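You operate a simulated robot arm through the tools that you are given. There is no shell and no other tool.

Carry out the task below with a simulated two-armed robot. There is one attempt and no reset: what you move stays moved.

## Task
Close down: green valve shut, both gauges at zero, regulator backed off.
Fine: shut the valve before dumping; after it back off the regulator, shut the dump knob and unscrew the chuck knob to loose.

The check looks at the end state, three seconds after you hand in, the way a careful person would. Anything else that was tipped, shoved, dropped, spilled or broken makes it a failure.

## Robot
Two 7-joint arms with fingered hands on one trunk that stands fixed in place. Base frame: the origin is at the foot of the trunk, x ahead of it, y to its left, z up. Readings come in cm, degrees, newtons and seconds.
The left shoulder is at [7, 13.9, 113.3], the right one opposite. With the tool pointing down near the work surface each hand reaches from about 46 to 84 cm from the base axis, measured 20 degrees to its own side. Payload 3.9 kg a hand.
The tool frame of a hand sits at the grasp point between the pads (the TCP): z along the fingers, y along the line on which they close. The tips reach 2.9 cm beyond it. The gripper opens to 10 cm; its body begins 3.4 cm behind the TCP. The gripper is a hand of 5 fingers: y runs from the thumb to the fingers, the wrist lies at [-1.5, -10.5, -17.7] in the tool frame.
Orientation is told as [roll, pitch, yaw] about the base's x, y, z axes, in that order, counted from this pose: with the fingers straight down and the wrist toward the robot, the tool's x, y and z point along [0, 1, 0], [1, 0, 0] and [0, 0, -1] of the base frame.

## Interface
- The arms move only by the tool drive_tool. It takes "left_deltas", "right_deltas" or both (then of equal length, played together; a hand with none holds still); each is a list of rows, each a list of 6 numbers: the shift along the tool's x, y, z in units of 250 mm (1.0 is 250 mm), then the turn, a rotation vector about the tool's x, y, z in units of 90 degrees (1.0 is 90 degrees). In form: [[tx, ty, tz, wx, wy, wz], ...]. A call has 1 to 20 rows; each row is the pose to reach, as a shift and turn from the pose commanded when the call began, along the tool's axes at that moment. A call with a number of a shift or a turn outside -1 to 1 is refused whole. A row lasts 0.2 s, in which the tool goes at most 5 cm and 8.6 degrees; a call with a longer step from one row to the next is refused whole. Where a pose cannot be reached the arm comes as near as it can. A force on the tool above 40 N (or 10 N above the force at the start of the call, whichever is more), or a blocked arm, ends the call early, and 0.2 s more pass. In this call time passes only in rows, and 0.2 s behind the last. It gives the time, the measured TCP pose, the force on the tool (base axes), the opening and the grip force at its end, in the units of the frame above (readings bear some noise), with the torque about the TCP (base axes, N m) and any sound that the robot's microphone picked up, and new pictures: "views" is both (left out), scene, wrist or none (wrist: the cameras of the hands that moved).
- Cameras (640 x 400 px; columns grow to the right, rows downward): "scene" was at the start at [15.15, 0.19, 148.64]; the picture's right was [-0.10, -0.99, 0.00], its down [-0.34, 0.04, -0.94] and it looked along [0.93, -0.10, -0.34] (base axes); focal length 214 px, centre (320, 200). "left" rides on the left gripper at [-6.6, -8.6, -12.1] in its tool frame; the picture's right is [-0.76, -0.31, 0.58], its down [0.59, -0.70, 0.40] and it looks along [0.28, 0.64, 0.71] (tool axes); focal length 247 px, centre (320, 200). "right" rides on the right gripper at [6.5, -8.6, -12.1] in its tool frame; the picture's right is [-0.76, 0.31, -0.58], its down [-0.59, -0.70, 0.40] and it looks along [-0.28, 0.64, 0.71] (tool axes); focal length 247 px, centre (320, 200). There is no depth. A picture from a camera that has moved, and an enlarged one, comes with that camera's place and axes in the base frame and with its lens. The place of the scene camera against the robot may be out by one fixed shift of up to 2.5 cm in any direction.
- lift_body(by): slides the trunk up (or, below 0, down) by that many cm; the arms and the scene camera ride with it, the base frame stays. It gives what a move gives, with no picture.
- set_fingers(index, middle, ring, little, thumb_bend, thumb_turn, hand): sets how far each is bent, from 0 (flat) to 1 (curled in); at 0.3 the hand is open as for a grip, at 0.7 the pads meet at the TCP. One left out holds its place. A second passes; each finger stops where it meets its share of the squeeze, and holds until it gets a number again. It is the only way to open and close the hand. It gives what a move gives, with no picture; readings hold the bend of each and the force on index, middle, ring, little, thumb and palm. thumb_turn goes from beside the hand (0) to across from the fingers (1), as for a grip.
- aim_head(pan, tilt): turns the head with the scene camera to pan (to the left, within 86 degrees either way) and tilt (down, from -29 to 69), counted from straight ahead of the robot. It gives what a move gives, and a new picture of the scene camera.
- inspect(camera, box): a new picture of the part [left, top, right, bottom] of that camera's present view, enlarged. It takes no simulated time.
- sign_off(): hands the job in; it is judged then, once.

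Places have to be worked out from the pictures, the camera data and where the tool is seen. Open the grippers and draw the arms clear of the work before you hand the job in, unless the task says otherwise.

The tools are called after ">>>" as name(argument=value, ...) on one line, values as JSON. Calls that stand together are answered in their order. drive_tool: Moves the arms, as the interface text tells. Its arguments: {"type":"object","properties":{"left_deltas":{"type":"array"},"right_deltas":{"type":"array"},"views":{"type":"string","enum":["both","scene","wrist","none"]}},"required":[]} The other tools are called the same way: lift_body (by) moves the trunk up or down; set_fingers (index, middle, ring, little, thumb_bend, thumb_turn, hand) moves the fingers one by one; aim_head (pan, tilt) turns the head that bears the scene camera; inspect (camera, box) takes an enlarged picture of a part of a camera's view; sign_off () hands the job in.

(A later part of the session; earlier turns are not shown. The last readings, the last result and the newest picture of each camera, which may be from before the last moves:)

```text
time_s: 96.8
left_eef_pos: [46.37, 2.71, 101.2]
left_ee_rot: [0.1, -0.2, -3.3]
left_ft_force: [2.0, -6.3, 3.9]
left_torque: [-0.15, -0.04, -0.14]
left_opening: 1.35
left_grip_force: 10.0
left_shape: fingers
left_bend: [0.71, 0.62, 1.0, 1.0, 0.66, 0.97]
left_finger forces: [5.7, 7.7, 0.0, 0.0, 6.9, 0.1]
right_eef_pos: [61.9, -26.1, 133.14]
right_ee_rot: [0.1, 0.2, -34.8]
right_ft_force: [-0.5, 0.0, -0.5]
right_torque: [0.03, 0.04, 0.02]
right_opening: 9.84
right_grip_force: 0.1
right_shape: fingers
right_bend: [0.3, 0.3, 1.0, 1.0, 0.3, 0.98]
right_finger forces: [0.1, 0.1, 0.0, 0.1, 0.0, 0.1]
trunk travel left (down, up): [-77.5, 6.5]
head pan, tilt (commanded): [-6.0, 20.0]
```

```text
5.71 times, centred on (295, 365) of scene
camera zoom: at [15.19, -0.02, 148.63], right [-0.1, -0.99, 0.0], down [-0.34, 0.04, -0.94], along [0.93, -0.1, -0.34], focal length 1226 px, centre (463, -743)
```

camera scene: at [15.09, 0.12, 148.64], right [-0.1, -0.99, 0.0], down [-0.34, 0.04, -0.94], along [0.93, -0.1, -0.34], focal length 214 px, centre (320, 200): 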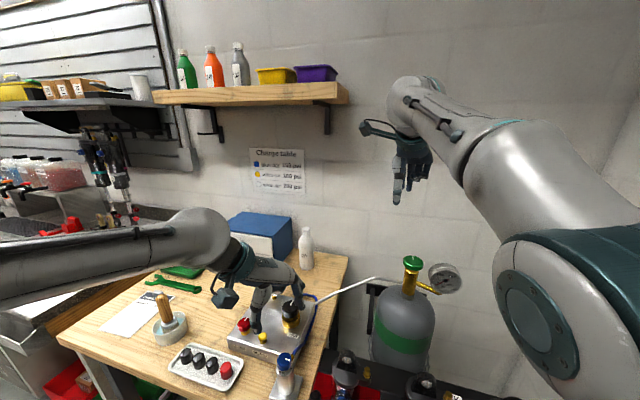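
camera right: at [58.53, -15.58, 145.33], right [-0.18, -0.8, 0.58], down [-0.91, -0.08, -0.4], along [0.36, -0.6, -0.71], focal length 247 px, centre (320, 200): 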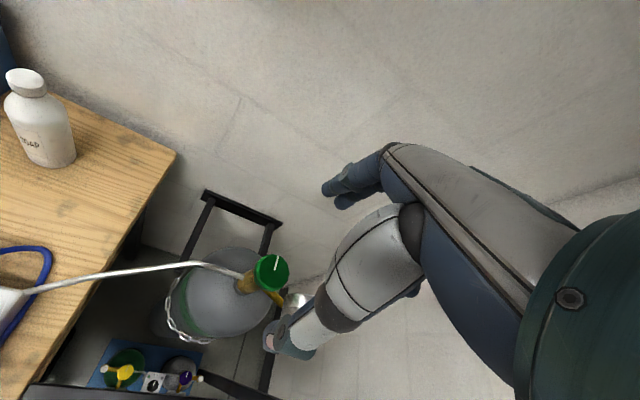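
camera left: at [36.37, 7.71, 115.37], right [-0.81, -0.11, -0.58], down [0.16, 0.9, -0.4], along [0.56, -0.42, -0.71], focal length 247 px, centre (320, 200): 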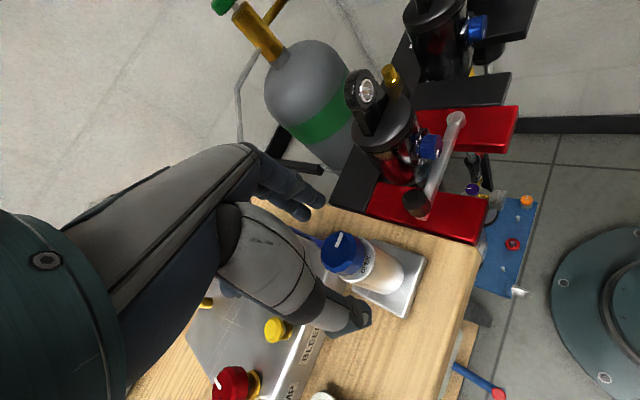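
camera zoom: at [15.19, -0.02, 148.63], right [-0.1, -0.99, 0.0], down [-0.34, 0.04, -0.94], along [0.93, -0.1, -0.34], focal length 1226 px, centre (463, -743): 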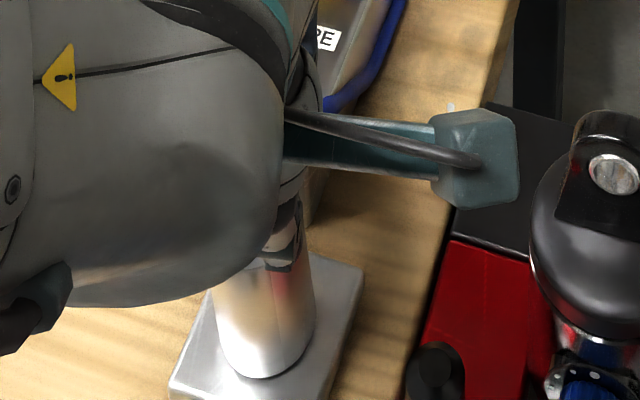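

The index finger slid over (torque −0.14), so the knob may have met a stop. I release, swing back and look at the pointer.

>>> set_fingers(hand="left", index=0.48, middle=0.48, thumb_bend=0.48)

>>> drive_tool(left_deltas=[[0, 0, 0, 0, 0, 0.08], [0, 0, 0, 0, 0, 0.16], [0, 0, 0, 0, 0, 0.24], [0, 0, 0, 0, 0, 0.32], [0, 0, 0, 0, 0, 0.4], [0, 0, 0, 0, 0, 0.48], [0, 0, 0, 0, 0, 0.56], [0, 0, 0, 0, 0, 0.64]], views="none")

>>> inspect(camera="scene", box=[265, 340, 315, 385])

>>> inspect(camera="left", box=[220, 150, 460, 350])

```text
time_s: 97.8
left_eef_pos: [46.29, 2.92, 101.18]
left_ee_rot: [0.0, 0.0, -3.2]
left_ft_force: [0.1, -0.1, -0.7]
left_torque: [-0.02, 0.03, -0.01]
left_opening: 5.47
left_grip_force: 0.1
left_shape: fingers
left_bend: [0.48, 0.48, 1.0, 1.0, 0.48, 0.97]
left_finger forces: [0.1, 0.1, 0.1, 0.0, 0.0, 0.0]
right_eef_pos: [61.88, -25.96, 133.25]
right_ee_rot: [0.1, 0.0, -34.8]
right_ft_force: [-0.3, -0.8, 0.3]
right_torque: [-0.02, 0.0, 0.0]
right_opening: 9.86
right_grip_force: 0.1
right_shape: fingers
right_bend: [0.3, 0.3, 1.0, 1.0, 0.3, 0.98]
right_finger forces: [0.1, 0.0, 0.0, 0.1, 0.1, 0.0]
trunk travel left (down, up): [-77.5, 6.5]
head pan, tilt (commanded): [-6.0, 20.0]
```

```text
time_s: 99.6
left_eef_pos: [46.4, 2.99, 101.16]
left_ee_rot: [0.0, 0.0, -60.9]
left_ft_force: [-0.1, 1.0, 0.8]
left_torque: [0.0, -0.01, -0.03]
left_opening: 5.47
left_grip_force: 0.0
left_shape: fingers
left_bend: [0.48, 0.48, 1.0, 1.0, 0.48, 0.98]
left_finger forces: [0.0, 0.1, 0.1, 0.1, 0.0, 0.1]
right_eef_pos: [61.97, -25.81, 133.15]
right_ee_rot: [0.1, 0.1, -34.9]
right_ft_force: [0.7, -0.1, -0.8]
right_torque: [0.01, 0.03, -0.03]
right_opening: 9.84
right_grip_force: 0.0
right_shape: fingers
right_bend: [0.3, 0.3, 1.0, 1.0, 0.3, 0.98]
right_finger forces: [0.0, 0.0, 0.1, 0.1, 0.0, 0.1]
trunk travel left (down, up): [-77.5, 6.5]
head pan, tilt (commanded): [-6.0, 20.0]
```

```text
8.89 times, centred on (290, 362) of scene
camera zoom: at [15.22, 0.25, 148.63], right [-0.1, -0.99, 0.0], down [-0.34, 0.04, -0.94], along [0.93, -0.1, -0.34], focal length 1906 px, centre (587, -1244)
```

zoom: 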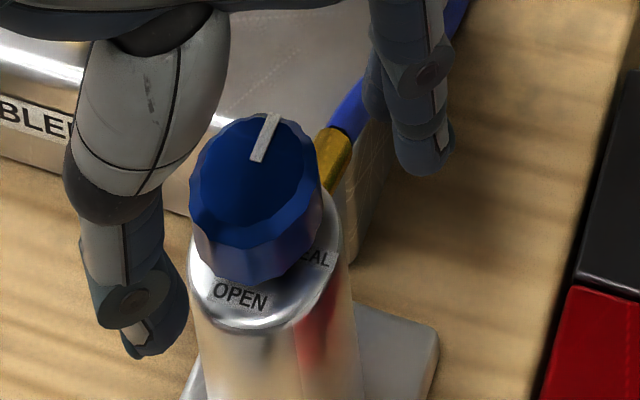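

```text
2.00 times, centred on (340, 250) of left
camera zoom: at [36.39, 7.46, 113.42], right [-0.81, -0.1, -0.58], down [0.17, 0.9, -0.4], along [0.56, -0.42, -0.71], focal length 494 px, centre (280, 100)
```

zoom: 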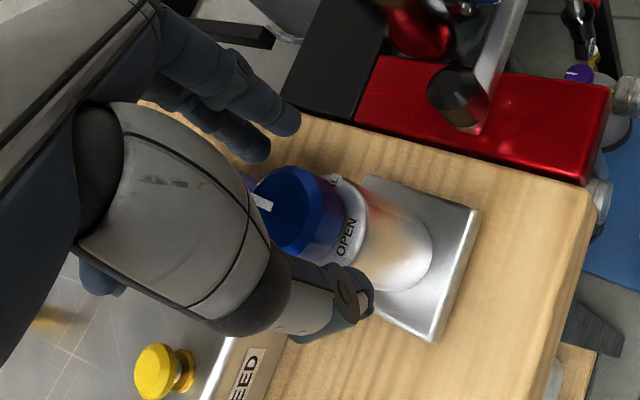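

The pointer now points straight ahead (about −20°), the same zero direction at which the other knobs stop, having turned about 90° from SEAL. I regrip and turn counter-clockwise again to verify that this is a true stop.

>>> set_fingers(hand="left", index=0.75, middle=0.75, thumb_bend=0.75)

>>> drive_tool(left_deltas=[[0, 0, 0, 0, 0, -0.05], [0, 0, 0, 0, 0, -0.1], [0, 0, 0, 0, 0, -0.15], [0, 0, 0, 0, 0, -0.2], [0, 0, 0, 0, 0, -0.25]], views="none")

>>> inspect(camera="scene", box=[265, 340, 315, 385])

>>> inspect(camera="left", box=[220, 150, 460, 350])

```text
time_s: 100.6
left_eef_pos: [46.55, 3.0, 101.11]
left_ee_rot: [0.0, 0.0, -60.8]
left_ft_force: [0.9, 1.3, -0.3]
left_torque: [0.1, 0.08, -0.04]
left_opening: 2.32
left_grip_force: 12.4
left_shape: fingers
left_bend: [0.73, 0.66, 1.0, 1.0, 0.62, 0.97]
left_finger forces: [7.1, 5.7, 0.0, 0.1, 12.2, 0.0]
right_eef_pos: [61.94, -25.94, 133.12]
right_ee_rot: [0.1, 0.0, -34.9]
right_ft_force: [0.1, -0.8, 0.0]
right_torque: [0.0, 0.02, -0.01]
right_opening: 9.85
right_grip_force: 0.2
right_shape: fingers
right_bend: [0.3, 0.3, 1.0, 1.0, 0.3, 0.98]
right_finger forces: [0.0, 0.1, 0.1, 0.0, 0.1, 0.1]
trunk travel left (down, up): [-77.5, 6.5]
head pan, tilt (commanded): [-6.0, 20.0]
```

```text
time_s: 101.8
left_eef_pos: [46.32, 2.79, 101.14]
left_ee_rot: [0.0, 0.0, -38.2]
left_ft_force: [1.2, -1.9, -0.4]
left_torque: [-0.01, 0.01, -0.3]
left_opening: 2.3
left_grip_force: 14.4
left_shape: fingers
left_bend: [0.74, 0.64, 1.0, 1.0, 0.61, 1.0]
left_finger forces: [7.5, 7.5, 0.1, 0.1, 13.7, 0.0]
right_eef_pos: [61.84, -26.03, 133.27]
right_ee_rot: [0.1, 0.0, -34.9]
right_ft_force: [-0.3, 0.2, 0.0]
right_torque: [0.05, 0.01, 0.03]
right_opening: 9.85
right_grip_force: 0.0
right_shape: fingers
right_bend: [0.3, 0.3, 1.0, 1.0, 0.3, 0.98]
right_finger forces: [0.0, 0.0, 0.0, 0.1, 0.0, 0.0]
trunk travel left (down, up): [-77.5, 6.5]
head pan, tilt (commanded): [-6.0, 20.0]
```

```text
8.89 times, centred on (290, 362) of scene
camera zoom: at [15.17, 0.08, 148.63], right [-0.1, -0.99, 0.0], down [-0.34, 0.04, -0.94], along [0.93, -0.1, -0.34], focal length 1906 px, centre (587, -1244)
```

zoom: 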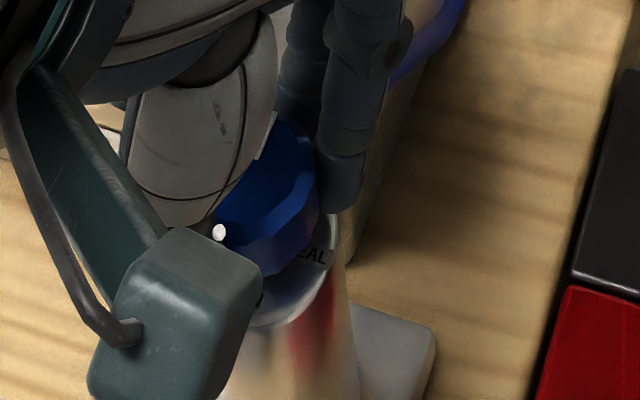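

```text
2.00 times, centred on (340, 250) of left
camera zoom: at [35.43, 3.15, 113.44], right [-0.71, -0.4, -0.58], down [-0.19, 0.9, -0.4], along [0.68, -0.17, -0.71], focal length 494 px, centre (280, 100)
```

zoom: 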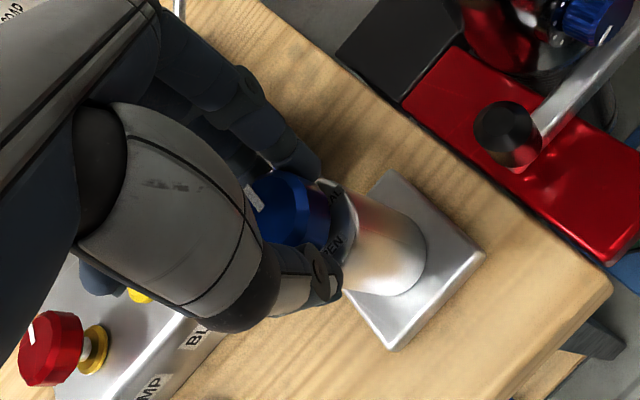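

The knob resists at 0.3 N m with the pointer unmoved, so this is the counter-clockwise end stop. Since the OPEN label sits elsewhere on the collar, I check the other end of the travel gently: regrip at yaw −3° and turn clockwise to see where it stops.

>>> set_fingers(hand="left", index=0.48, middle=0.48, thumb_bend=0.48)

>>> drive_tool(left_deltas=[[0, 0, 0, 0, 0, -0.08], [0, 0, 0, 0, 0, -0.16], [0, 0, 0, 0, 0, -0.24], [0, 0, 0, 0, 0, -0.32], [0, 0, 0, 0, 0, -0.39]], views="none")

>>> inspect(camera="left", box=[220, 150, 460, 350])

>>> inspect(camera="left", box=[290, 200, 380, 280])

```text
time_s: 102.8
left_eef_pos: [46.38, 2.78, 101.16]
left_ee_rot: [0.0, 0.0, -38.4]
left_ft_force: [-0.6, 1.3, -0.3]
left_torque: [-0.04, 0.0, 0.01]
left_opening: 5.46
left_grip_force: 0.0
left_shape: fingers
left_bend: [0.48, 0.48, 1.0, 1.0, 0.48, 0.98]
left_finger forces: [0.0, 0.1, 0.0, 0.0, 0.0, 0.0]
right_eef_pos: [61.73, -25.97, 133.17]
right_ee_rot: [0.1, 0.1, -34.9]
right_ft_force: [-0.5, -0.2, -0.1]
right_torque: [0.04, 0.03, 0.06]
right_opening: 9.82
right_grip_force: 0.0
right_shape: fingers
right_bend: [0.3, 0.3, 1.0, 1.0, 0.3, 0.98]
right_finger forces: [0.1, 0.0, 0.1, 0.1, 0.0, 0.1]
trunk travel left (down, up): [-77.5, 6.5]
head pan, tilt (commanded): [-6.0, 20.0]
```

```text
time_s: 104.0
left_eef_pos: [46.28, 2.92, 101.18]
left_ee_rot: [0.0, 0.0, -3.2]
left_ft_force: [-0.1, -0.1, 0.3]
left_torque: [0.01, 0.01, -0.02]
left_opening: 5.45
left_grip_force: 0.1
left_shape: fingers
left_bend: [0.48, 0.48, 1.0, 1.0, 0.48, 0.98]
left_finger forces: [0.0, 0.0, 0.0, 0.0, 0.0, 0.0]
right_eef_pos: [61.88, -25.97, 133.14]
right_ee_rot: [0.1, 0.1, -34.8]
right_ft_force: [-0.1, 0.1, 0.4]
right_torque: [0.01, 0.02, -0.02]
right_opening: 9.83
right_grip_force: 0.0
right_shape: fingers
right_bend: [0.3, 0.3, 1.0, 1.0, 0.3, 0.98]
right_finger forces: [0.0, 0.1, 0.1, 0.0, 0.1, 0.0]
trunk travel left (down, up): [-77.5, 6.5]
head pan, tilt (commanded): [-6.0, 20.0]
```

```text
2.00 times, centred on (340, 250) of left
camera zoom: at [37.32, -2.96, 113.46], right [-0.35, -0.74, -0.58], down [-0.67, 0.63, -0.4], along [0.66, 0.25, -0.71], focal length 494 px, centre (280, 100)
```

zoom: 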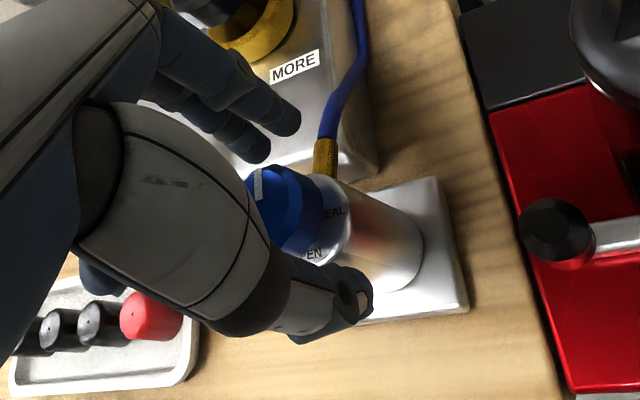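

```text
5.00 times, centred on (335, 240) of left
camera zoom: at [37.32, -2.96, 113.46], right [-0.35, -0.74, -0.58], down [-0.67, 0.63, -0.4], along [0.66, 0.25, -0.71], focal length 1235 px, centre (245, 0)
```

zoom: 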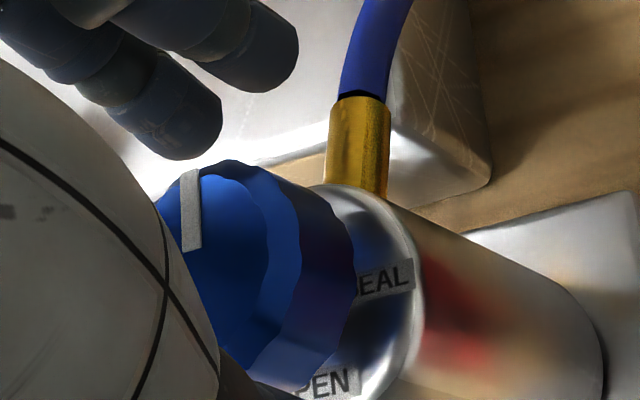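

Now I grip and turn clockwise about 86° to find out where the travel ends in that direction.

>>> set_fingers(hand="left", index=0.72, middle=0.72, thumb_bend=0.72)

>>> drive_tool(left_deltas=[[0, 0, 0, 0, 0, 0.08], [0, 0, 0, 0, 0, 0.16], [0, 0, 0, 0, 0, 0.24], [0, 0, 0, 0, 0, 0.32], [0, 0, 0, 0, 0, 0.4], [0, 0, 0, 0, 0, 0.48], [0, 0, 0, 0, 0, 0.56], [0, 0, 0, 0, 0, 0.64], [0, 0, 0, 0, 0, 0.72], [0, 0, 0, 0, 0, 0.8]], views="none")

>>> inspect(camera="scene", box=[265, 340, 315, 385])

>>> inspect(camera="left", box=[220, 150, 460, 350])

```text
time_s: 105.0
left_eef_pos: [46.34, 2.94, 101.31]
left_ee_rot: [-0.1, 0.0, -3.2]
left_ft_force: [3.8, 0.6, 0.9]
left_torque: [-0.01, -0.06, -0.09]
left_opening: 1.75
left_grip_force: 9.3
left_shape: fingers
left_bend: [0.65, 0.63, 1.0, 1.0, 0.65, 0.97]
left_finger forces: [4.3, 7.4, 0.0, 0.0, 7.2, 0.1]
right_eef_pos: [61.99, -25.82, 133.17]
right_ee_rot: [0.1, 0.1, -34.8]
right_ft_force: [0.7, 0.1, -0.6]
right_torque: [0.0, -0.02, -0.01]
right_opening: 9.85
right_grip_force: 0.1
right_shape: fingers
right_bend: [0.3, 0.3, 1.0, 1.0, 0.3, 0.98]
right_finger forces: [0.0, 0.1, 0.0, 0.0, 0.0, 0.0]
trunk travel left (down, up): [-77.5, 6.5]
head pan, tilt (commanded): [-6.0, 20.0]
```

```text
time_s: 107.2
left_eef_pos: [46.22, 2.91, 101.14]
left_ee_rot: [-0.1, 0.0, -75.4]
left_ft_force: [-8.4, -1.2, -2.7]
left_torque: [-0.05, 0.17, 0.07]
left_opening: 1.73
left_grip_force: 10.1
left_shape: fingers
left_bend: [0.65, 0.67, 1.0, 1.0, 0.65, 0.93]
left_finger forces: [5.1, 3.5, 0.0, 0.0, 11.3, 0.0]
right_eef_pos: [61.89, -25.77, 133.17]
right_ee_rot: [0.1, 0.0, -34.9]
right_ft_force: [0.9, -0.5, 0.0]
right_torque: [0.01, 0.03, 0.02]
right_opening: 9.85
right_grip_force: 0.3
right_shape: fingers
right_bend: [0.3, 0.3, 1.0, 1.0, 0.3, 0.98]
right_finger forces: [0.1, 0.0, 0.1, 0.0, 0.0, 0.0]
trunk travel left (down, up): [-77.5, 6.5]
head pan, tilt (commanded): [-6.0, 20.0]
```

```text
8.89 times, centred on (290, 362) of scene
camera zoom: at [15.04, 0.18, 148.65], right [-0.1, -0.99, 0.0], down [-0.34, 0.04, -0.94], along [0.93, -0.1, -0.34], focal length 1906 px, centre (587, -1244)
```

zoom: 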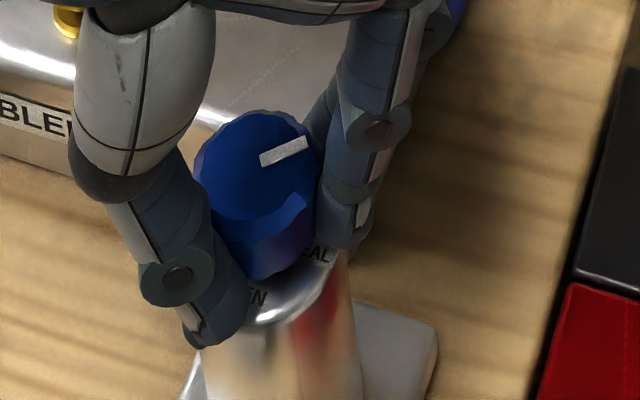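

```text
2.00 times, centred on (340, 250) of left
camera zoom: at [37.56, 9.7, 113.46], right [-0.81, 0.11, -0.58], down [0.39, 0.83, -0.4], along [0.44, -0.55, -0.71], focal length 494 px, centre (280, 100)
```

zoom: 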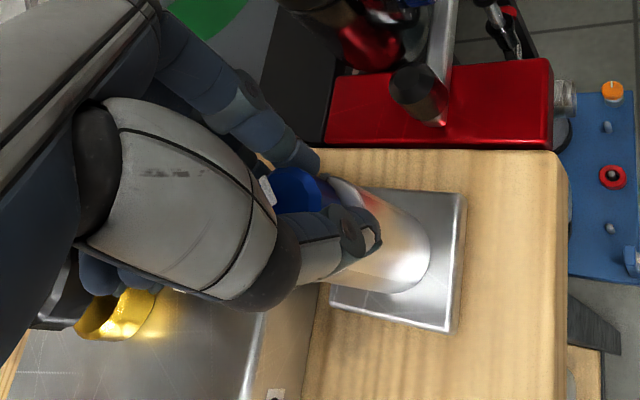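

Clockwise it has followed to about −54° relative to straight ahead. I regrip at yaw −25° and continue clockwise to see whether it stops at SEAL.

>>> set_fingers(hand="left", index=0.48, middle=0.48, thumb_bend=0.48)

>>> drive_tool(left_deltas=[[0, 0, 0, 0, 0, -0.08], [0, 0, 0, 0, 0, -0.16], [0, 0, 0, 0, 0, -0.24], [0, 0, 0, 0, 0, -0.32], [0, 0, 0, 0, 0, -0.4], [0, 0, 0, 0, 0, -0.48], [0, 0, 0, 0, 0, -0.56]], views="none")

>>> set_fingers(hand="left", index=0.74, middle=0.74, thumb_bend=0.74)

>>> drive_tool(left_deltas=[[0, 0, 0, 0, 0, 0.08], [0, 0, 0, 0, 0, 0.16], [0, 0, 0, 0, 0, 0.24], [0, 0, 0, 0, 0, 0.32], [0, 0, 0, 0, 0, 0.4], [0, 0, 0, 0, 0, 0.48]], views="none")

>>> inspect(camera="scene", box=[265, 340, 315, 385])

```text
time_s: 108.2
left_eef_pos: [46.27, 2.89, 101.13]
left_ee_rot: [0.0, 0.0, -75.2]
left_ft_force: [0.2, -0.1, 0.1]
left_torque: [0.02, 0.01, -0.02]
left_opening: 5.47
left_grip_force: 0.0
left_shape: fingers
left_bend: [0.48, 0.48, 1.0, 1.0, 0.48, 0.97]
left_finger forces: [0.0, 0.0, 0.0, 0.1, 0.0, 0.0]
right_eef_pos: [61.79, -25.83, 133.19]
right_ee_rot: [0.0, 0.1, -34.9]
right_ft_force: [0.1, -1.0, -0.5]
right_torque: [0.0, -0.01, 0.01]
right_opening: 9.87
right_grip_force: 0.0
right_shape: fingers
right_bend: [0.3, 0.3, 1.0, 1.0, 0.3, 0.98]
right_finger forces: [0.0, 0.0, 0.0, 0.1, 0.0, 0.0]
trunk travel left (down, up): [-77.5, 6.5]
head pan, tilt (commanded): [-6.0, 20.0]
```

```text
time_s: 109.8
left_eef_pos: [46.24, 2.82, 101.14]
left_ee_rot: [0.0, 0.0, -24.7]
left_ft_force: [-0.5, 0.1, 0.9]
left_torque: [-0.01, -0.02, 0.02]
left_opening: 5.47
left_grip_force: 0.1
left_shape: fingers
left_bend: [0.48, 0.48, 1.0, 1.0, 0.48, 0.98]
left_finger forces: [0.0, 0.1, 0.0, 0.0, 0.0, 0.1]
right_eef_pos: [61.9, -26.03, 133.05]
right_ee_rot: [0.3, 0.1, -34.9]
right_ft_force: [-0.1, 0.2, -0.2]
right_torque: [0.01, 0.01, 0.02]
right_opening: 9.85
right_grip_force: 0.1
right_shape: fingers
right_bend: [0.3, 0.3, 1.0, 1.0, 0.3, 0.98]
right_finger forces: [0.0, 0.0, 0.0, 0.0, 0.0, 0.0]
trunk travel left (down, up): [-77.5, 6.5]
head pan, tilt (commanded): [-6.0, 20.0]
```

```text
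time_s: 110.8
left_eef_pos: [46.42, 2.94, 101.03]
left_ee_rot: [0.0, 0.0, -24.8]
left_ft_force: [2.3, 1.7, -0.2]
left_torque: [0.06, 0.01, -0.03]
left_opening: 1.78
left_grip_force: 11.6
left_shape: fingers
left_bend: [0.72, 0.65, 1.0, 1.0, 0.65, 0.96]
left_finger forces: [5.2, 7.5, 0.1, 0.0, 10.3, 0.0]
right_eef_pos: [61.99, -25.81, 133.23]
right_ee_rot: [0.0, 0.2, -34.9]
right_ft_force: [0.3, -0.1, 1.1]
right_torque: [0.0, -0.02, 0.0]
right_opening: 9.85
right_grip_force: 0.0
right_shape: fingers
right_bend: [0.3, 0.3, 1.0, 1.0, 0.3, 0.98]
right_finger forces: [0.0, 0.0, 0.1, 0.0, 0.1, 0.0]
trunk travel left (down, up): [-77.5, 6.5]
head pan, tilt (commanded): [-6.0, 20.0]
```

```text
time_s: 112.2
left_eef_pos: [46.23, 2.85, 101.18]
left_ee_rot: [0.0, 0.0, -68.2]
left_ft_force: [-3.9, -2.0, -2.8]
left_torque: [0.01, 0.08, 0.03]
left_opening: 1.75
left_grip_force: 11.8
left_shape: fingers
left_bend: [0.73, 0.67, 1.0, 1.0, 0.65, 0.93]
left_finger forces: [6.5, 5.3, 0.0, 0.0, 11.8, 0.0]
right_eef_pos: [61.9, -25.9, 133.11]
right_ee_rot: [0.0, 0.1, -34.9]
right_ft_force: [0.7, -0.4, -0.2]
right_torque: [0.01, 0.03, 0.0]
right_opening: 9.85
right_grip_force: 0.0
right_shape: fingers
right_bend: [0.3, 0.3, 1.0, 1.0, 0.3, 0.98]
right_finger forces: [0.1, 0.0, 0.0, 0.0, 0.0, 0.0]
trunk travel left (down, up): [-77.5, 6.5]
head pan, tilt (commanded): [-6.0, 20.0]
```

```text
8.89 times, centred on (290, 362) of scene
camera zoom: at [15.13, 0.17, 148.64], right [-0.1, -0.99, 0.0], down [-0.34, 0.04, -0.94], along [0.93, -0.1, -0.34], focal length 1906 px, centre (587, -1244)
```

zoom: 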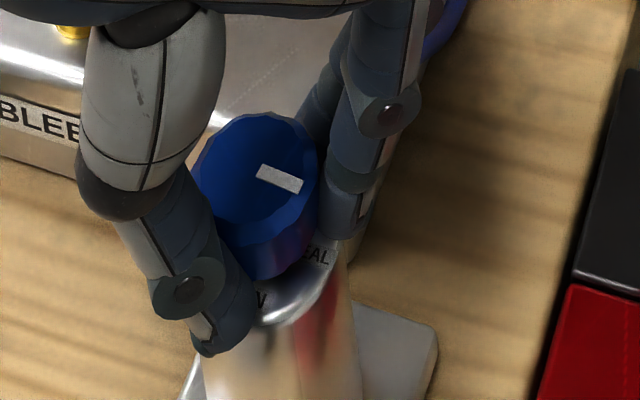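

The pointer is now at about −118°, slightly past SEAL, still turning freely. I continue clockwise another 20° to look for a stop.

>>> drive_tool(left_deltas=[[0, 0, 0, 0, 0, 0.08], [0, 0, 0, 0, 0, 0.16], [0, 0, 0, 0, 0, 0.24]], views="none")

>>> inspect(camera="scene", box=[265, 340, 315, 385])

```text
time_s: 113.0
left_eef_pos: [46.1, 3.03, 101.15]
left_ee_rot: [-0.1, 0.0, -89.9]
left_ft_force: [-10.6, -1.9, -6.8]
left_torque: [-0.11, 0.15, 0.12]
left_opening: 1.74
left_grip_force: 12.6
left_shape: fingers
left_bend: [0.73, 0.67, 1.0, 1.0, 0.65, 0.92]
left_finger forces: [7.7, 4.4, 0.0, 0.0, 13.8, 0.0]
right_eef_pos: [61.77, -25.96, 133.25]
right_ee_rot: [0.1, 0.1, -34.9]
right_ft_force: [0.7, -0.3, -1.1]
right_torque: [0.0, 0.0, 0.03]
right_opening: 9.88
right_grip_force: 0.1
right_shape: fingers
right_bend: [0.3, 0.3, 1.0, 1.0, 0.3, 0.98]
right_finger forces: [0.0, 0.0, 0.0, 0.1, 0.2, 0.1]
trunk travel left (down, up): [-77.5, 6.5]
head pan, tilt (commanded): [-6.0, 20.0]
```

```text
8.89 times, centred on (290, 362) of scene
camera zoom: at [15.03, 0.17, 148.64], right [-0.1, -0.99, 0.0], down [-0.34, 0.04, -0.94], along [0.93, -0.1, -0.34], focal length 1906 px, centre (587, -1244)
```

zoom: 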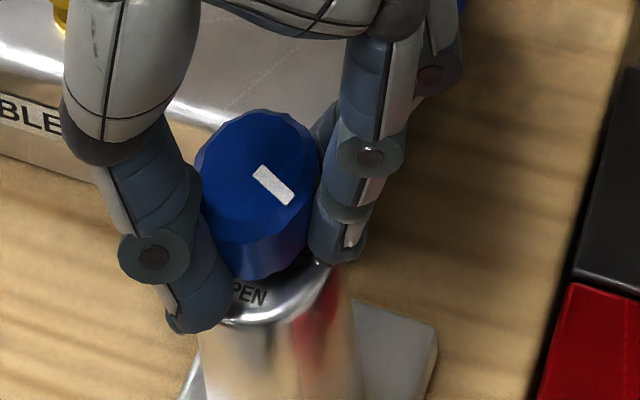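

It still turns past SEAL (now about −131°). I regrip once more and continue clockwise, to see whether it stops soon or runs on to OPEN.

>>> set_fingers(hand="left", index=0.48, middle=0.48, thumb_bend=0.48)

>>> drive_tool(left_deltas=[[0, 0, 0, 0, 0, -0.08], [0, 0, 0, 0, 0, -0.16], [0, 0, 0, 0, 0, -0.24], [0, 0, 0, 0, 0, -0.32], [0, 0, 0, 0, 0, -0.4], [0, 0, 0, 0, 0, -0.48], [0, 0, 0, 0, 0, -0.56], [0, 0, 0, 0, 0, -0.64]], views="none")

>>> set_fingers(hand="left", index=0.74, middle=0.74, thumb_bend=0.74)

>>> drive_tool(left_deltas=[[0, 0, 0, 0, 0, 0.08], [0, 0, 0, 0, 0, 0.16], [0, 0, 0, 0, 0, 0.24], [0, 0, 0, 0, 0, 0.32], [0, 0, 0, 0, 0, 0.4], [0, 0, 0, 0, 0, 0.48], [0, 0, 0, 0, 0, 0.56]], views="none")

>>> inspect(camera="scene", box=[265, 340, 315, 385])

```text
time_s: 114.0
left_eef_pos: [46.31, 2.96, 101.16]
left_ee_rot: [-0.1, 0.0, -89.6]
left_ft_force: [0.2, 0.3, 0.3]
left_torque: [-0.03, -0.01, 0.0]
left_opening: 5.49
left_grip_force: 0.2
left_shape: fingers
left_bend: [0.48, 0.48, 1.0, 1.0, 0.48, 0.97]
left_finger forces: [0.0, 0.0, 0.1, 0.0, 0.1, 0.0]
right_eef_pos: [61.89, -25.84, 133.17]
right_ee_rot: [0.1, 0.1, -34.8]
right_ft_force: [-0.4, -0.7, 0.2]
right_torque: [-0.01, 0.02, -0.04]
right_opening: 9.83
right_grip_force: 0.1
right_shape: fingers
right_bend: [0.3, 0.3, 1.0, 1.0, 0.3, 0.98]
right_finger forces: [0.0, 0.0, 0.0, 0.1, 0.1, 0.1]
trunk travel left (down, up): [-77.5, 6.5]
head pan, tilt (commanded): [-6.0, 20.0]
```

```text
time_s: 115.8
left_eef_pos: [46.28, 2.85, 101.26]
left_ee_rot: [0.1, 0.1, -31.8]
left_ft_force: [0.2, 0.6, 0.4]
left_torque: [-0.01, 0.02, -0.01]
left_opening: 5.47
left_grip_force: 0.0
left_shape: fingers
left_bend: [0.48, 0.48, 1.0, 1.0, 0.48, 0.98]
left_finger forces: [0.1, 0.0, 0.0, 0.0, 0.0, 0.0]
right_eef_pos: [61.8, -26.09, 133.17]
right_ee_rot: [0.3, 0.3, -34.9]
right_ft_force: [0.4, -0.2, 0.0]
right_torque: [0.0, -0.03, 0.01]
right_opening: 9.85
right_grip_force: 0.0
right_shape: fingers
right_bend: [0.3, 0.3, 1.0, 1.0, 0.3, 0.98]
right_finger forces: [0.0, 0.0, 0.0, 0.0, 0.1, 0.1]
trunk travel left (down, up): [-77.5, 6.5]
head pan, tilt (commanded): [-6.0, 20.0]
```

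```text
time_s: 116.8
left_eef_pos: [46.37, 2.98, 101.12]
left_ee_rot: [0.0, 0.0, -32.0]
left_ft_force: [0.9, 2.2, -0.1]
left_torque: [0.04, 0.04, -0.05]
left_opening: 1.89
left_grip_force: 10.8
left_shape: fingers
left_bend: [0.72, 0.65, 1.0, 1.0, 0.64, 0.96]
left_finger forces: [5.3, 7.3, 0.1, 0.0, 10.2, 0.0]
right_eef_pos: [62.04, -25.82, 133.15]
right_ee_rot: [0.1, 0.1, -34.9]
right_ft_force: [-0.6, 0.3, -0.6]
right_torque: [0.02, 0.01, 0.02]
right_opening: 9.83
right_grip_force: 0.1
right_shape: fingers
right_bend: [0.3, 0.3, 1.0, 1.0, 0.3, 0.98]
right_finger forces: [0.1, 0.1, 0.1, 0.0, 0.0, 0.1]
trunk travel left (down, up): [-77.5, 6.5]
head pan, tilt (commanded): [-6.0, 20.0]
```

```text
time_s: 118.4
left_eef_pos: [46.15, 2.89, 101.19]
left_ee_rot: [0.0, 0.0, -82.6]
left_ft_force: [-6.5, -2.0, -4.8]
left_torque: [-0.04, 0.13, 0.04]
left_opening: 1.87
left_grip_force: 13.0
left_shape: fingers
left_bend: [0.73, 0.67, 1.0, 1.0, 0.64, 0.93]
left_finger forces: [7.1, 4.7, 0.0, 0.1, 13.4, 0.1]
right_eef_pos: [61.84, -25.86, 133.17]
right_ee_rot: [0.1, 0.2, -34.8]
right_ft_force: [-0.3, 0.3, -0.6]
right_torque: [0.02, 0.01, 0.01]
right_opening: 9.82
right_grip_force: 0.0
right_shape: fingers
right_bend: [0.3, 0.3, 1.0, 1.0, 0.3, 0.98]
right_finger forces: [0.0, 0.1, 0.0, 0.0, 0.0, 0.0]
trunk travel left (down, up): [-77.5, 6.5]
head pan, tilt (commanded): [-6.0, 20.0]
```

```text
8.89 times, centred on (290, 362) of scene
camera zoom: at [15.12, 0.2, 148.64], right [-0.1, -0.99, 0.0], down [-0.34, 0.04, -0.94], along [0.93, -0.1, -0.34], focal length 1906 px, centre (587, -1244)
```

zoom: 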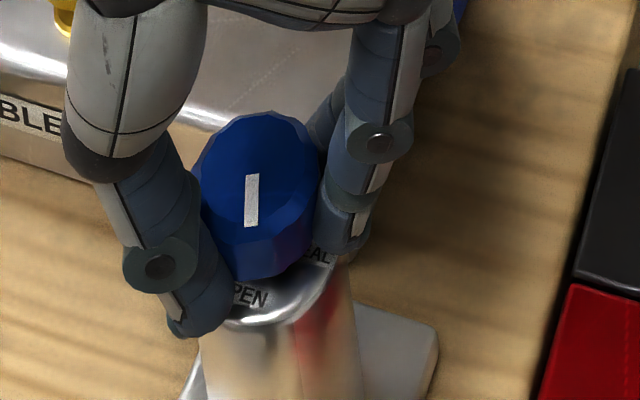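

The pointer is now within about 18° of OPEN and still turning freely, so I keep going clockwise to find where this travel actually ends.

>>> set_fingers(hand="left", index=0.48, middle=0.48, thumb_bend=0.48)

>>> drive_tool(left_deltas=[[0, 0, 0, 0, 0, -0.08], [0, 0, 0, 0, 0, -0.16], [0, 0, 0, 0, 0, -0.24], [0, 0, 0, 0, 0, -0.32], [0, 0, 0, 0, 0, -0.4], [0, 0, 0, 0, 0, -0.48], [0, 0, 0, 0, 0, -0.56]], views="none")

>>> set_fingers(hand="left", index=0.74, middle=0.74, thumb_bend=0.74)

>>> drive_tool(left_deltas=[[0, 0, 0, 0, 0, 0.08], [0, 0, 0, 0, 0, 0.16], [0, 0, 0, 0, 0, 0.24], [0, 0, 0, 0, 0, 0.32], [0, 0, 0, 0, 0, 0.4], [0, 0, 0, 0, 0, 0.48], [0, 0, 0, 0, 0, 0.56]], views="none")

>>> inspect(camera="scene", box=[265, 340, 315, 385])

```text
time_s: 119.4
left_eef_pos: [46.2, 2.85, 101.24]
left_ee_rot: [0.0, 0.0, -82.4]
left_ft_force: [1.5, -0.2, 0.0]
left_torque: [0.01, 0.0, 0.02]
left_opening: 5.46
left_grip_force: 0.1
left_shape: fingers
left_bend: [0.48, 0.48, 1.0, 1.0, 0.48, 0.97]
left_finger forces: [0.0, 0.0, 0.0, 0.0, 0.0, 0.0]
right_eef_pos: [61.84, -25.94, 133.18]
right_ee_rot: [0.2, 0.1, -35.0]
right_ft_force: [0.5, -0.5, 0.4]
right_torque: [0.01, 0.01, -0.02]
right_opening: 9.87
right_grip_force: 0.1
right_shape: fingers
right_bend: [0.3, 0.3, 1.0, 1.0, 0.3, 0.98]
right_finger forces: [0.1, 0.0, 0.1, 0.0, 0.1, 0.0]
trunk travel left (down, up): [-77.5, 6.5]
head pan, tilt (commanded): [-6.0, 20.0]
```

```text
time_s: 121.0
left_eef_pos: [46.28, 2.85, 101.17]
left_ee_rot: [0.1, 0.0, -32.0]
left_ft_force: [0.6, -0.1, 0.3]
left_torque: [-0.01, 0.02, -0.03]
left_opening: 5.45
left_grip_force: 0.1
left_shape: fingers
left_bend: [0.48, 0.48, 1.0, 1.0, 0.48, 0.98]
left_finger forces: [0.0, 0.1, 0.0, 0.0, 0.0, 0.0]
right_eef_pos: [61.79, -26.01, 133.19]
right_ee_rot: [0.1, 0.1, -34.9]
right_ft_force: [-1.1, -0.3, 0.2]
right_torque: [-0.02, -0.03, 0.01]
right_opening: 9.86
right_grip_force: 0.0
right_shape: fingers
right_bend: [0.3, 0.3, 1.0, 1.0, 0.3, 0.98]
right_finger forces: [0.0, 0.0, 0.1, 0.0, 0.0, 0.0]
trunk travel left (down, up): [-77.5, 6.5]
head pan, tilt (commanded): [-6.0, 20.0]
```

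```text
time_s: 122.0
left_eef_pos: [46.46, 3.04, 101.12]
left_ee_rot: [0.0, 0.0, -32.0]
left_ft_force: [2.2, 2.4, -0.7]
left_torque: [0.06, 0.01, -0.06]
left_opening: 1.93
left_grip_force: 12.8
left_shape: fingers
left_bend: [0.72, 0.65, 1.0, 1.0, 0.64, 0.96]
left_finger forces: [5.8, 7.9, 0.0, 0.0, 11.0, 0.1]
right_eef_pos: [61.9, -25.88, 133.19]
right_ee_rot: [-0.1, 0.1, -35.0]
right_ft_force: [0.3, -0.3, 0.6]
right_torque: [0.01, 0.03, 0.01]
right_opening: 9.84
right_grip_force: 0.0
right_shape: fingers
right_bend: [0.3, 0.3, 1.0, 1.0, 0.3, 0.98]
right_finger forces: [0.0, 0.0, 0.1, 0.0, 0.0, 0.0]
trunk travel left (down, up): [-77.5, 6.5]
head pan, tilt (commanded): [-6.0, 20.0]
```

```text
time_s: 123.6
left_eef_pos: [46.31, 2.94, 101.12]
left_ee_rot: [0.0, 0.0, -82.5]
left_ft_force: [-4.6, -1.6, -4.5]
left_torque: [-0.06, 0.05, 0.15]
left_opening: 1.76
left_grip_force: 12.8
left_shape: fingers
left_bend: [0.73, 0.68, 1.0, 1.0, 0.65, 0.91]
left_finger forces: [6.8, 5.2, 0.0, 0.0, 14.4, 0.0]
right_eef_pos: [61.8, -26.02, 133.18]
right_ee_rot: [0.0, 0.1, -34.8]
right_ft_force: [0.9, 0.5, -1.0]
right_torque: [0.0, 0.0, -0.01]
right_opening: 9.89
right_grip_force: 0.1
right_shape: fingers
right_bend: [0.3, 0.3, 1.0, 1.0, 0.3, 0.98]
right_finger forces: [0.0, 0.0, 0.1, 0.1, 0.0, 0.1]
trunk travel left (down, up): [-77.5, 6.5]
head pan, tilt (commanded): [-6.0, 20.0]
```

```text
8.89 times, centred on (290, 362) of scene
camera zoom: at [15.18, 0.16, 148.63], right [-0.1, -0.99, 0.0], down [-0.34, 0.04, -0.94], along [0.93, -0.1, -0.34], focal length 1906 px, centre (587, -1244)
```

zoom: 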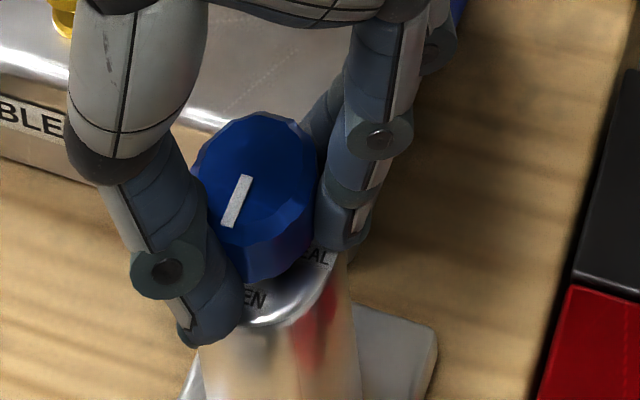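

The knob stops with its pointer right at OPEN. So the travel is: straight ahead (counter-clockwise end) – SEAL – OPEN (clockwise end), as on a screw-on gas chuck: screwing in first seals, then opens. "Unscrew to loose" is therefore the counter-clockwise end stop. Before turning it back I check that both gauges are still at zero.

>>> inspect(camera="scene", box=[230, 250, 310, 310])

>>> inspect(camera="scene", box=[400, 250, 470, 300])

>>> inspect(camera="scene", box=[90, 270, 190, 350])

```text
6.67 times, centred on (270, 280) of scene
camera zoom: at [15.18, 0.16, 148.63], right [-0.1, -0.99, 0.0], down [-0.34, 0.04, -0.94], along [0.93, -0.1, -0.34], focal length 1430 px, centre (653, -333)
```

zoom: 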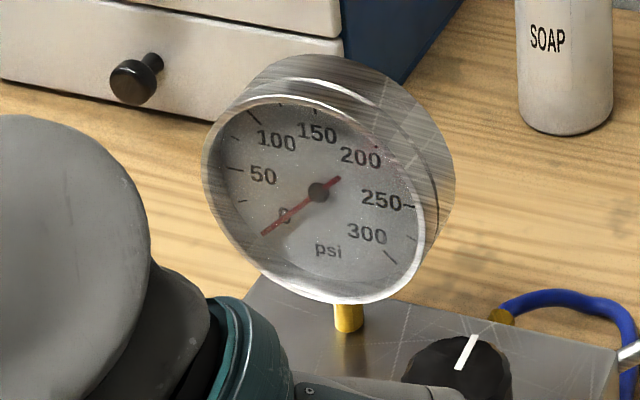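

```text
8.00 times, centred on (435, 275) of scene
camera zoom: at [15.18, 0.16, 148.63], right [-0.1, -0.99, 0.0], down [-0.34, 0.04, -0.94], along [0.93, -0.1, -0.34], focal length 1716 px, centre (-600, -400)
```

zoom: 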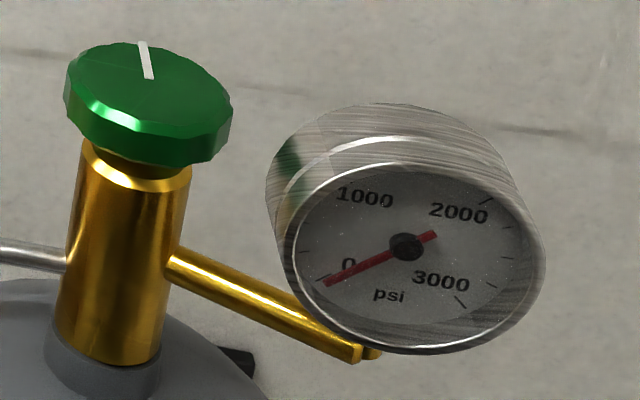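

```text
5.00 times, centred on (140, 310) of scene
camera zoom: at [15.18, 0.16, 148.63], right [-0.1, -0.99, 0.0], down [-0.34, 0.04, -0.94], along [0.93, -0.1, -0.34], focal length 1072 px, centre (1220, -350)
```

zoom: 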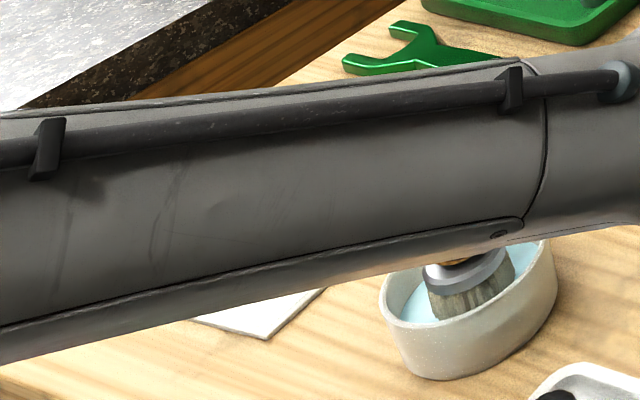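

Both gauges are still at zero. Now I turn the knob back counter-clockwise, first stroke of 77° from the present grip.

>>> drive_tool(left_deltas=[[0, 0, 0, 0, 0, -0.08], [0, 0, 0, 0, 0, -0.16], [0, 0, 0, 0, 0, -0.24], [0, 0, 0, 0, 0, -0.32], [0, 0, 0, 0, 0, -0.4], [0, 0, 0, 0, 0, -0.48], [0, 0, 0, 0, 0, -0.56], [0, 0, 0, 0, 0, -0.64], [0, 0, 0, 0, 0, -0.72], [0, 0, 0, 0, 0, -0.8], [0, 0, 0, 0, 0, -0.86]], views="none")

>>> set_fingers(hand="left", index=0.48, middle=0.48, thumb_bend=0.48)

>>> drive_tool(left_deltas=[[0, 0, 0, 0, 0, 0.08], [0, 0, 0, 0, 0, 0.16], [0, 0, 0, 0, 0, 0.24], [0, 0, 0, 0, 0, 0.32], [0, 0, 0, 0, 0, 0.4], [0, 0, 0, 0, 0, 0.48], [0, 0, 0, 0, 0, 0.56], [0, 0, 0, 0, 0, 0.64], [0, 0, 0, 0, 0, 0.72], [0, 0, 0, 0, 0, 0.8]], views="none")

>>> inspect(camera="scene", box=[265, 340, 315, 385])

```text
time_s: 126.0
left_eef_pos: [46.42, 3.02, 101.07]
left_ee_rot: [0.0, -0.1, -5.0]
left_ft_force: [7.9, 2.9, 8.0]
left_torque: [0.1, -0.23, -0.03]
left_opening: 1.62
left_grip_force: 13.5
left_shape: fingers
left_bend: [0.73, 0.63, 1.0, 1.0, 0.66, 0.96]
left_finger forces: [6.6, 10.9, 0.2, 0.1, 8.2, 0.0]
left hand out of reach, approached as far as the arm can: row 9
right_eef_pos: [61.92, -25.98, 133.17]
right_ee_rot: [0.0, 0.2, -34.8]
right_ft_force: [0.4, 0.2, -0.7]
right_torque: [0.01, -0.01, 0.0]
right_opening: 9.84
right_grip_force: 0.1
right_shape: fingers
right_bend: [0.3, 0.3, 1.0, 1.0, 0.3, 0.98]
right_finger forces: [0.1, 0.0, 0.1, 0.0, 0.0, 0.1]
trunk travel left (down, up): [-77.5, 6.5]
head pan, tilt (commanded): [-6.0, 20.0]
```

```text
time_s: 127.0
left_eef_pos: [46.34, 2.92, 101.18]
left_ee_rot: [0.0, 0.0, -4.9]
left_ft_force: [0.0, -0.1, -0.2]
left_torque: [0.01, 0.02, -0.03]
left_opening: 5.49
left_grip_force: 0.0
left_shape: fingers
left_bend: [0.48, 0.48, 1.0, 1.0, 0.48, 0.97]
left_finger forces: [0.0, 0.1, 0.0, 0.0, 0.1, 0.1]
right_eef_pos: [61.8, -25.85, 133.1]
right_ee_rot: [0.1, 0.1, -35.0]
right_ft_force: [0.1, 0.3, -0.3]
right_torque: [0.01, 0.06, -0.08]
right_opening: 9.82
right_grip_force: 0.0
right_shape: fingers
right_bend: [0.3, 0.3, 1.0, 1.0, 0.3, 0.98]
right_finger forces: [0.1, 0.0, 0.1, 0.0, 0.0, 0.0]
trunk travel left (down, up): [-77.5, 6.5]
head pan, tilt (commanded): [-6.0, 20.0]
```

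```text
time_s: 129.2
left_eef_pos: [46.35, 2.95, 101.1]
left_ee_rot: [0.0, -0.1, -77.1]
left_ft_force: [-0.1, -0.2, 0.2]
left_torque: [0.0, -0.02, 0.01]
left_opening: 5.5
left_grip_force: 0.1
left_shape: fingers
left_bend: [0.48, 0.48, 1.0, 1.0, 0.48, 0.98]
left_finger forces: [0.0, 0.0, 0.1, 0.0, 0.0, 0.1]
right_eef_pos: [61.93, -25.88, 133.14]
right_ee_rot: [0.1, 0.0, -34.9]
right_ft_force: [0.6, 0.2, -0.4]
right_torque: [0.04, 0.01, 0.01]
right_opening: 9.83
right_grip_force: 0.1
right_shape: fingers
right_bend: [0.3, 0.3, 1.0, 1.0, 0.3, 0.98]
right_finger forces: [0.0, 0.0, 0.0, 0.0, 0.0, 0.0]
trunk travel left (down, up): [-77.5, 6.5]
head pan, tilt (commanded): [-6.0, 20.0]
```

```text
8.89 times, centred on (290, 362) of scene
camera zoom: at [15.21, 0.2, 148.63], right [-0.1, -0.99, 0.0], down [-0.34, 0.04, -0.94], along [0.93, -0.1, -0.34], focal length 1906 px, centre (587, -1244)
```

zoom: 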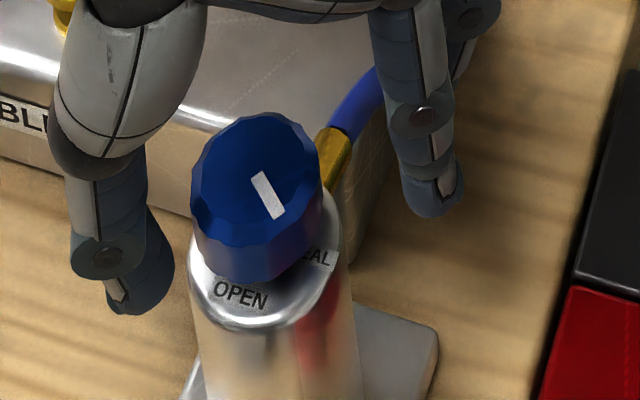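

It followed about 47° (the index slid a little). I shift the hand 0.25 cm so index and middle sit more evenly on the knob, then grip and do the next stroke.

>>> drive_tool(left_deltas=[[0.01, 0, 0, 0, 0, 0]], views="none")

>>> set_fingers(hand="left", index=0.75, middle=0.75, thumb_bend=0.75)

>>> drive_tool(left_deltas=[[0, 0, 0, 0, 0, -0.08], [0, 0, 0, 0, 0, -0.16], [0, 0, 0, 0, 0, -0.24], [0, 0, 0, 0, 0, -0.32], [0, 0, 0, 0, 0, -0.4], [0, 0, 0, 0, 0, -0.48], [0, 0, 0, 0, 0, -0.56], [0, 0, 0, 0, 0, -0.64], [0, 0, 0, 0, 0, -0.72], [0, 0, 0, 0, 0, -0.8]], views="none")

>>> set_fingers(hand="left", index=0.48, middle=0.48, thumb_bend=0.48)

>>> drive_tool(left_deltas=[[0, 0, 0, 0, 0, 0.08], [0, 0, 0, 0, 0, 0.16], [0, 0, 0, 0, 0, 0.24], [0, 0, 0, 0, 0, 0.32], [0, 0, 0, 0, 0, 0.4], [0, 0, 0, 0, 0, 0.48], [0, 0, 0, 0, 0, 0.56], [0, 0, 0, 0, 0, 0.64], [0, 0, 0, 0, 0, 0.72], [0, 0, 0, 0, 0, 0.8]], views="none")

>>> inspect(camera="scene", box=[265, 340, 315, 385])

```text
time_s: 129.6
left_eef_pos: [46.59, 3.11, 101.1]
left_ee_rot: [-0.1, 0.0, -77.1]
left_ft_force: [0.8, 0.6, -0.1]
left_torque: [0.02, 0.02, 0.0]
left_opening: 5.47
left_grip_force: 0.0
left_shape: fingers
left_bend: [0.48, 0.48, 1.0, 1.0, 0.48, 0.98]
left_finger forces: [0.0, 0.0, 0.0, 0.1, 0.0, 0.0]
right_eef_pos: [61.87, -25.87, 133.16]
right_ee_rot: [0.2, 0.2, -34.9]
right_ft_force: [0.3, -0.5, 0.4]
right_torque: [0.0, 0.01, -0.03]
right_opening: 9.87
right_grip_force: 0.2
right_shape: fingers
right_bend: [0.3, 0.3, 1.0, 1.0, 0.3, 0.98]
right_finger forces: [0.0, 0.0, 0.0, 0.0, 0.0, 0.0]
trunk travel left (down, up): [-77.5, 6.5]
head pan, tilt (commanded): [-6.0, 20.0]
```

```text
time_s: 130.6
left_eef_pos: [46.61, 3.18, 101.06]
left_ee_rot: [0.0, -0.1, -76.9]
left_ft_force: [2.3, 2.5, -0.6]
left_torque: [0.15, -0.02, -0.03]
left_opening: 2.49
left_grip_force: 12.2
left_shape: fingers
left_bend: [0.62, 0.72, 1.0, 1.0, 0.62, 0.97]
left_finger forces: [6.9, 5.2, 0.1, 0.1, 12.5, 0.1]
right_eef_pos: [61.95, -25.74, 133.18]
right_ee_rot: [0.0, 0.1, -34.9]
right_ft_force: [-0.1, -0.2, 0.5]
right_torque: [-0.01, 0.01, 0.03]
right_opening: 9.88
right_grip_force: 0.0
right_shape: fingers
right_bend: [0.3, 0.3, 1.0, 1.0, 0.3, 0.98]
right_finger forces: [0.1, 0.0, 0.1, 0.1, 0.0, 0.1]
trunk travel left (down, up): [-77.5, 6.5]
head pan, tilt (commanded): [-6.0, 20.0]
```

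```text
time_s: 132.8
left_eef_pos: [46.52, 3.1, 101.12]
left_ee_rot: [0.2, 0.0, -5.0]
left_ft_force: [5.0, 12.2, 3.6]
left_torque: [0.3, -0.05, -0.09]
left_opening: 2.47
left_grip_force: 15.3
left_shape: fingers
left_bend: [0.72, 0.65, 1.0, 1.0, 0.62, 1.0]
left_finger forces: [6.8, 11.4, 0.1, 0.1, 11.5, 0.0]
right_eef_pos: [61.97, -25.74, 133.16]
right_ee_rot: [0.0, 0.1, -34.9]
right_ft_force: [0.0, 0.3, -1.0]
right_torque: [0.04, -0.01, -0.02]
right_opening: 9.83
right_grip_force: 0.1
right_shape: fingers
right_bend: [0.3, 0.3, 1.0, 1.0, 0.3, 0.98]
right_finger forces: [0.1, 0.1, 0.0, 0.0, 0.0, 0.0]
trunk travel left (down, up): [-77.5, 6.5]
head pan, tilt (commanded): [-6.0, 20.0]
```

```text
time_s: 133.8
left_eef_pos: [46.48, 3.02, 101.14]
left_ee_rot: [0.0, 0.0, -5.0]
left_ft_force: [-0.3, -0.3, -0.5]
left_torque: [0.03, 0.04, -0.03]
left_opening: 5.48
left_grip_force: 0.1
left_shape: fingers
left_bend: [0.48, 0.48, 1.0, 1.0, 0.48, 0.98]
left_finger forces: [0.0, 0.1, 0.1, 0.0, 0.0, 0.0]
right_eef_pos: [61.83, -25.96, 133.18]
right_ee_rot: [0.1, 0.1, -34.9]
right_ft_force: [1.0, -0.3, -0.1]
right_torque: [-0.03, 0.02, 0.02]
right_opening: 9.85
right_grip_force: 0.0
right_shape: fingers
right_bend: [0.3, 0.3, 1.0, 1.0, 0.3, 0.98]
right_finger forces: [0.1, 0.0, 0.1, 0.1, 0.0, 0.1]
trunk travel left (down, up): [-77.5, 6.5]
head pan, tilt (commanded): [-6.0, 20.0]
```

```text
time_s: 136.0
left_eef_pos: [46.58, 3.05, 101.15]
left_ee_rot: [0.0, -0.1, -77.2]
left_ft_force: [-0.2, 0.9, -0.3]
left_torque: [0.0, -0.01, 0.0]
left_opening: 5.48
left_grip_force: 0.2
left_shape: fingers
left_bend: [0.48, 0.48, 1.0, 1.0, 0.48, 0.98]
left_finger forces: [0.1, 0.0, 0.0, 0.1, 0.1, 0.0]
right_eef_pos: [61.91, -25.88, 133.1]
right_ee_rot: [0.1, 0.1, -34.9]
right_ft_force: [0.5, 0.4, 0.2]
right_torque: [0.01, -0.01, 0.02]
right_opening: 9.83
right_grip_force: 0.0
right_shape: fingers
right_bend: [0.3, 0.3, 1.0, 1.0, 0.3, 0.98]
right_finger forces: [0.1, 0.1, 0.0, 0.1, 0.1, 0.1]
trunk travel left (down, up): [-77.5, 6.5]
head pan, tilt (commanded): [-6.0, 20.0]
```

```text
8.89 times, centred on (290, 362) of scene
camera zoom: at [15.21, 0.2, 148.63], right [-0.1, -0.99, 0.0], down [-0.34, 0.04, -0.94], along [0.93, -0.1, -0.34], focal length 1906 px, centre (587, -1244)
```

zoom: 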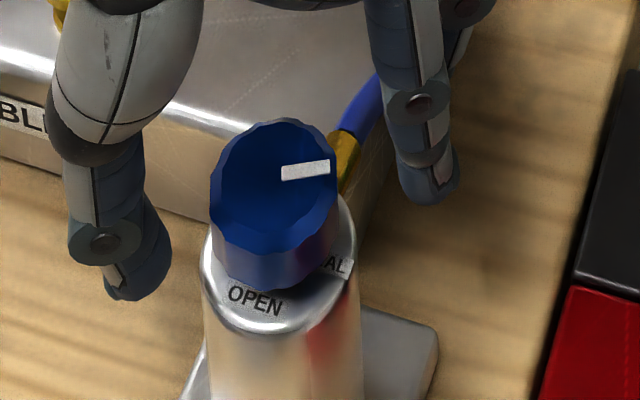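

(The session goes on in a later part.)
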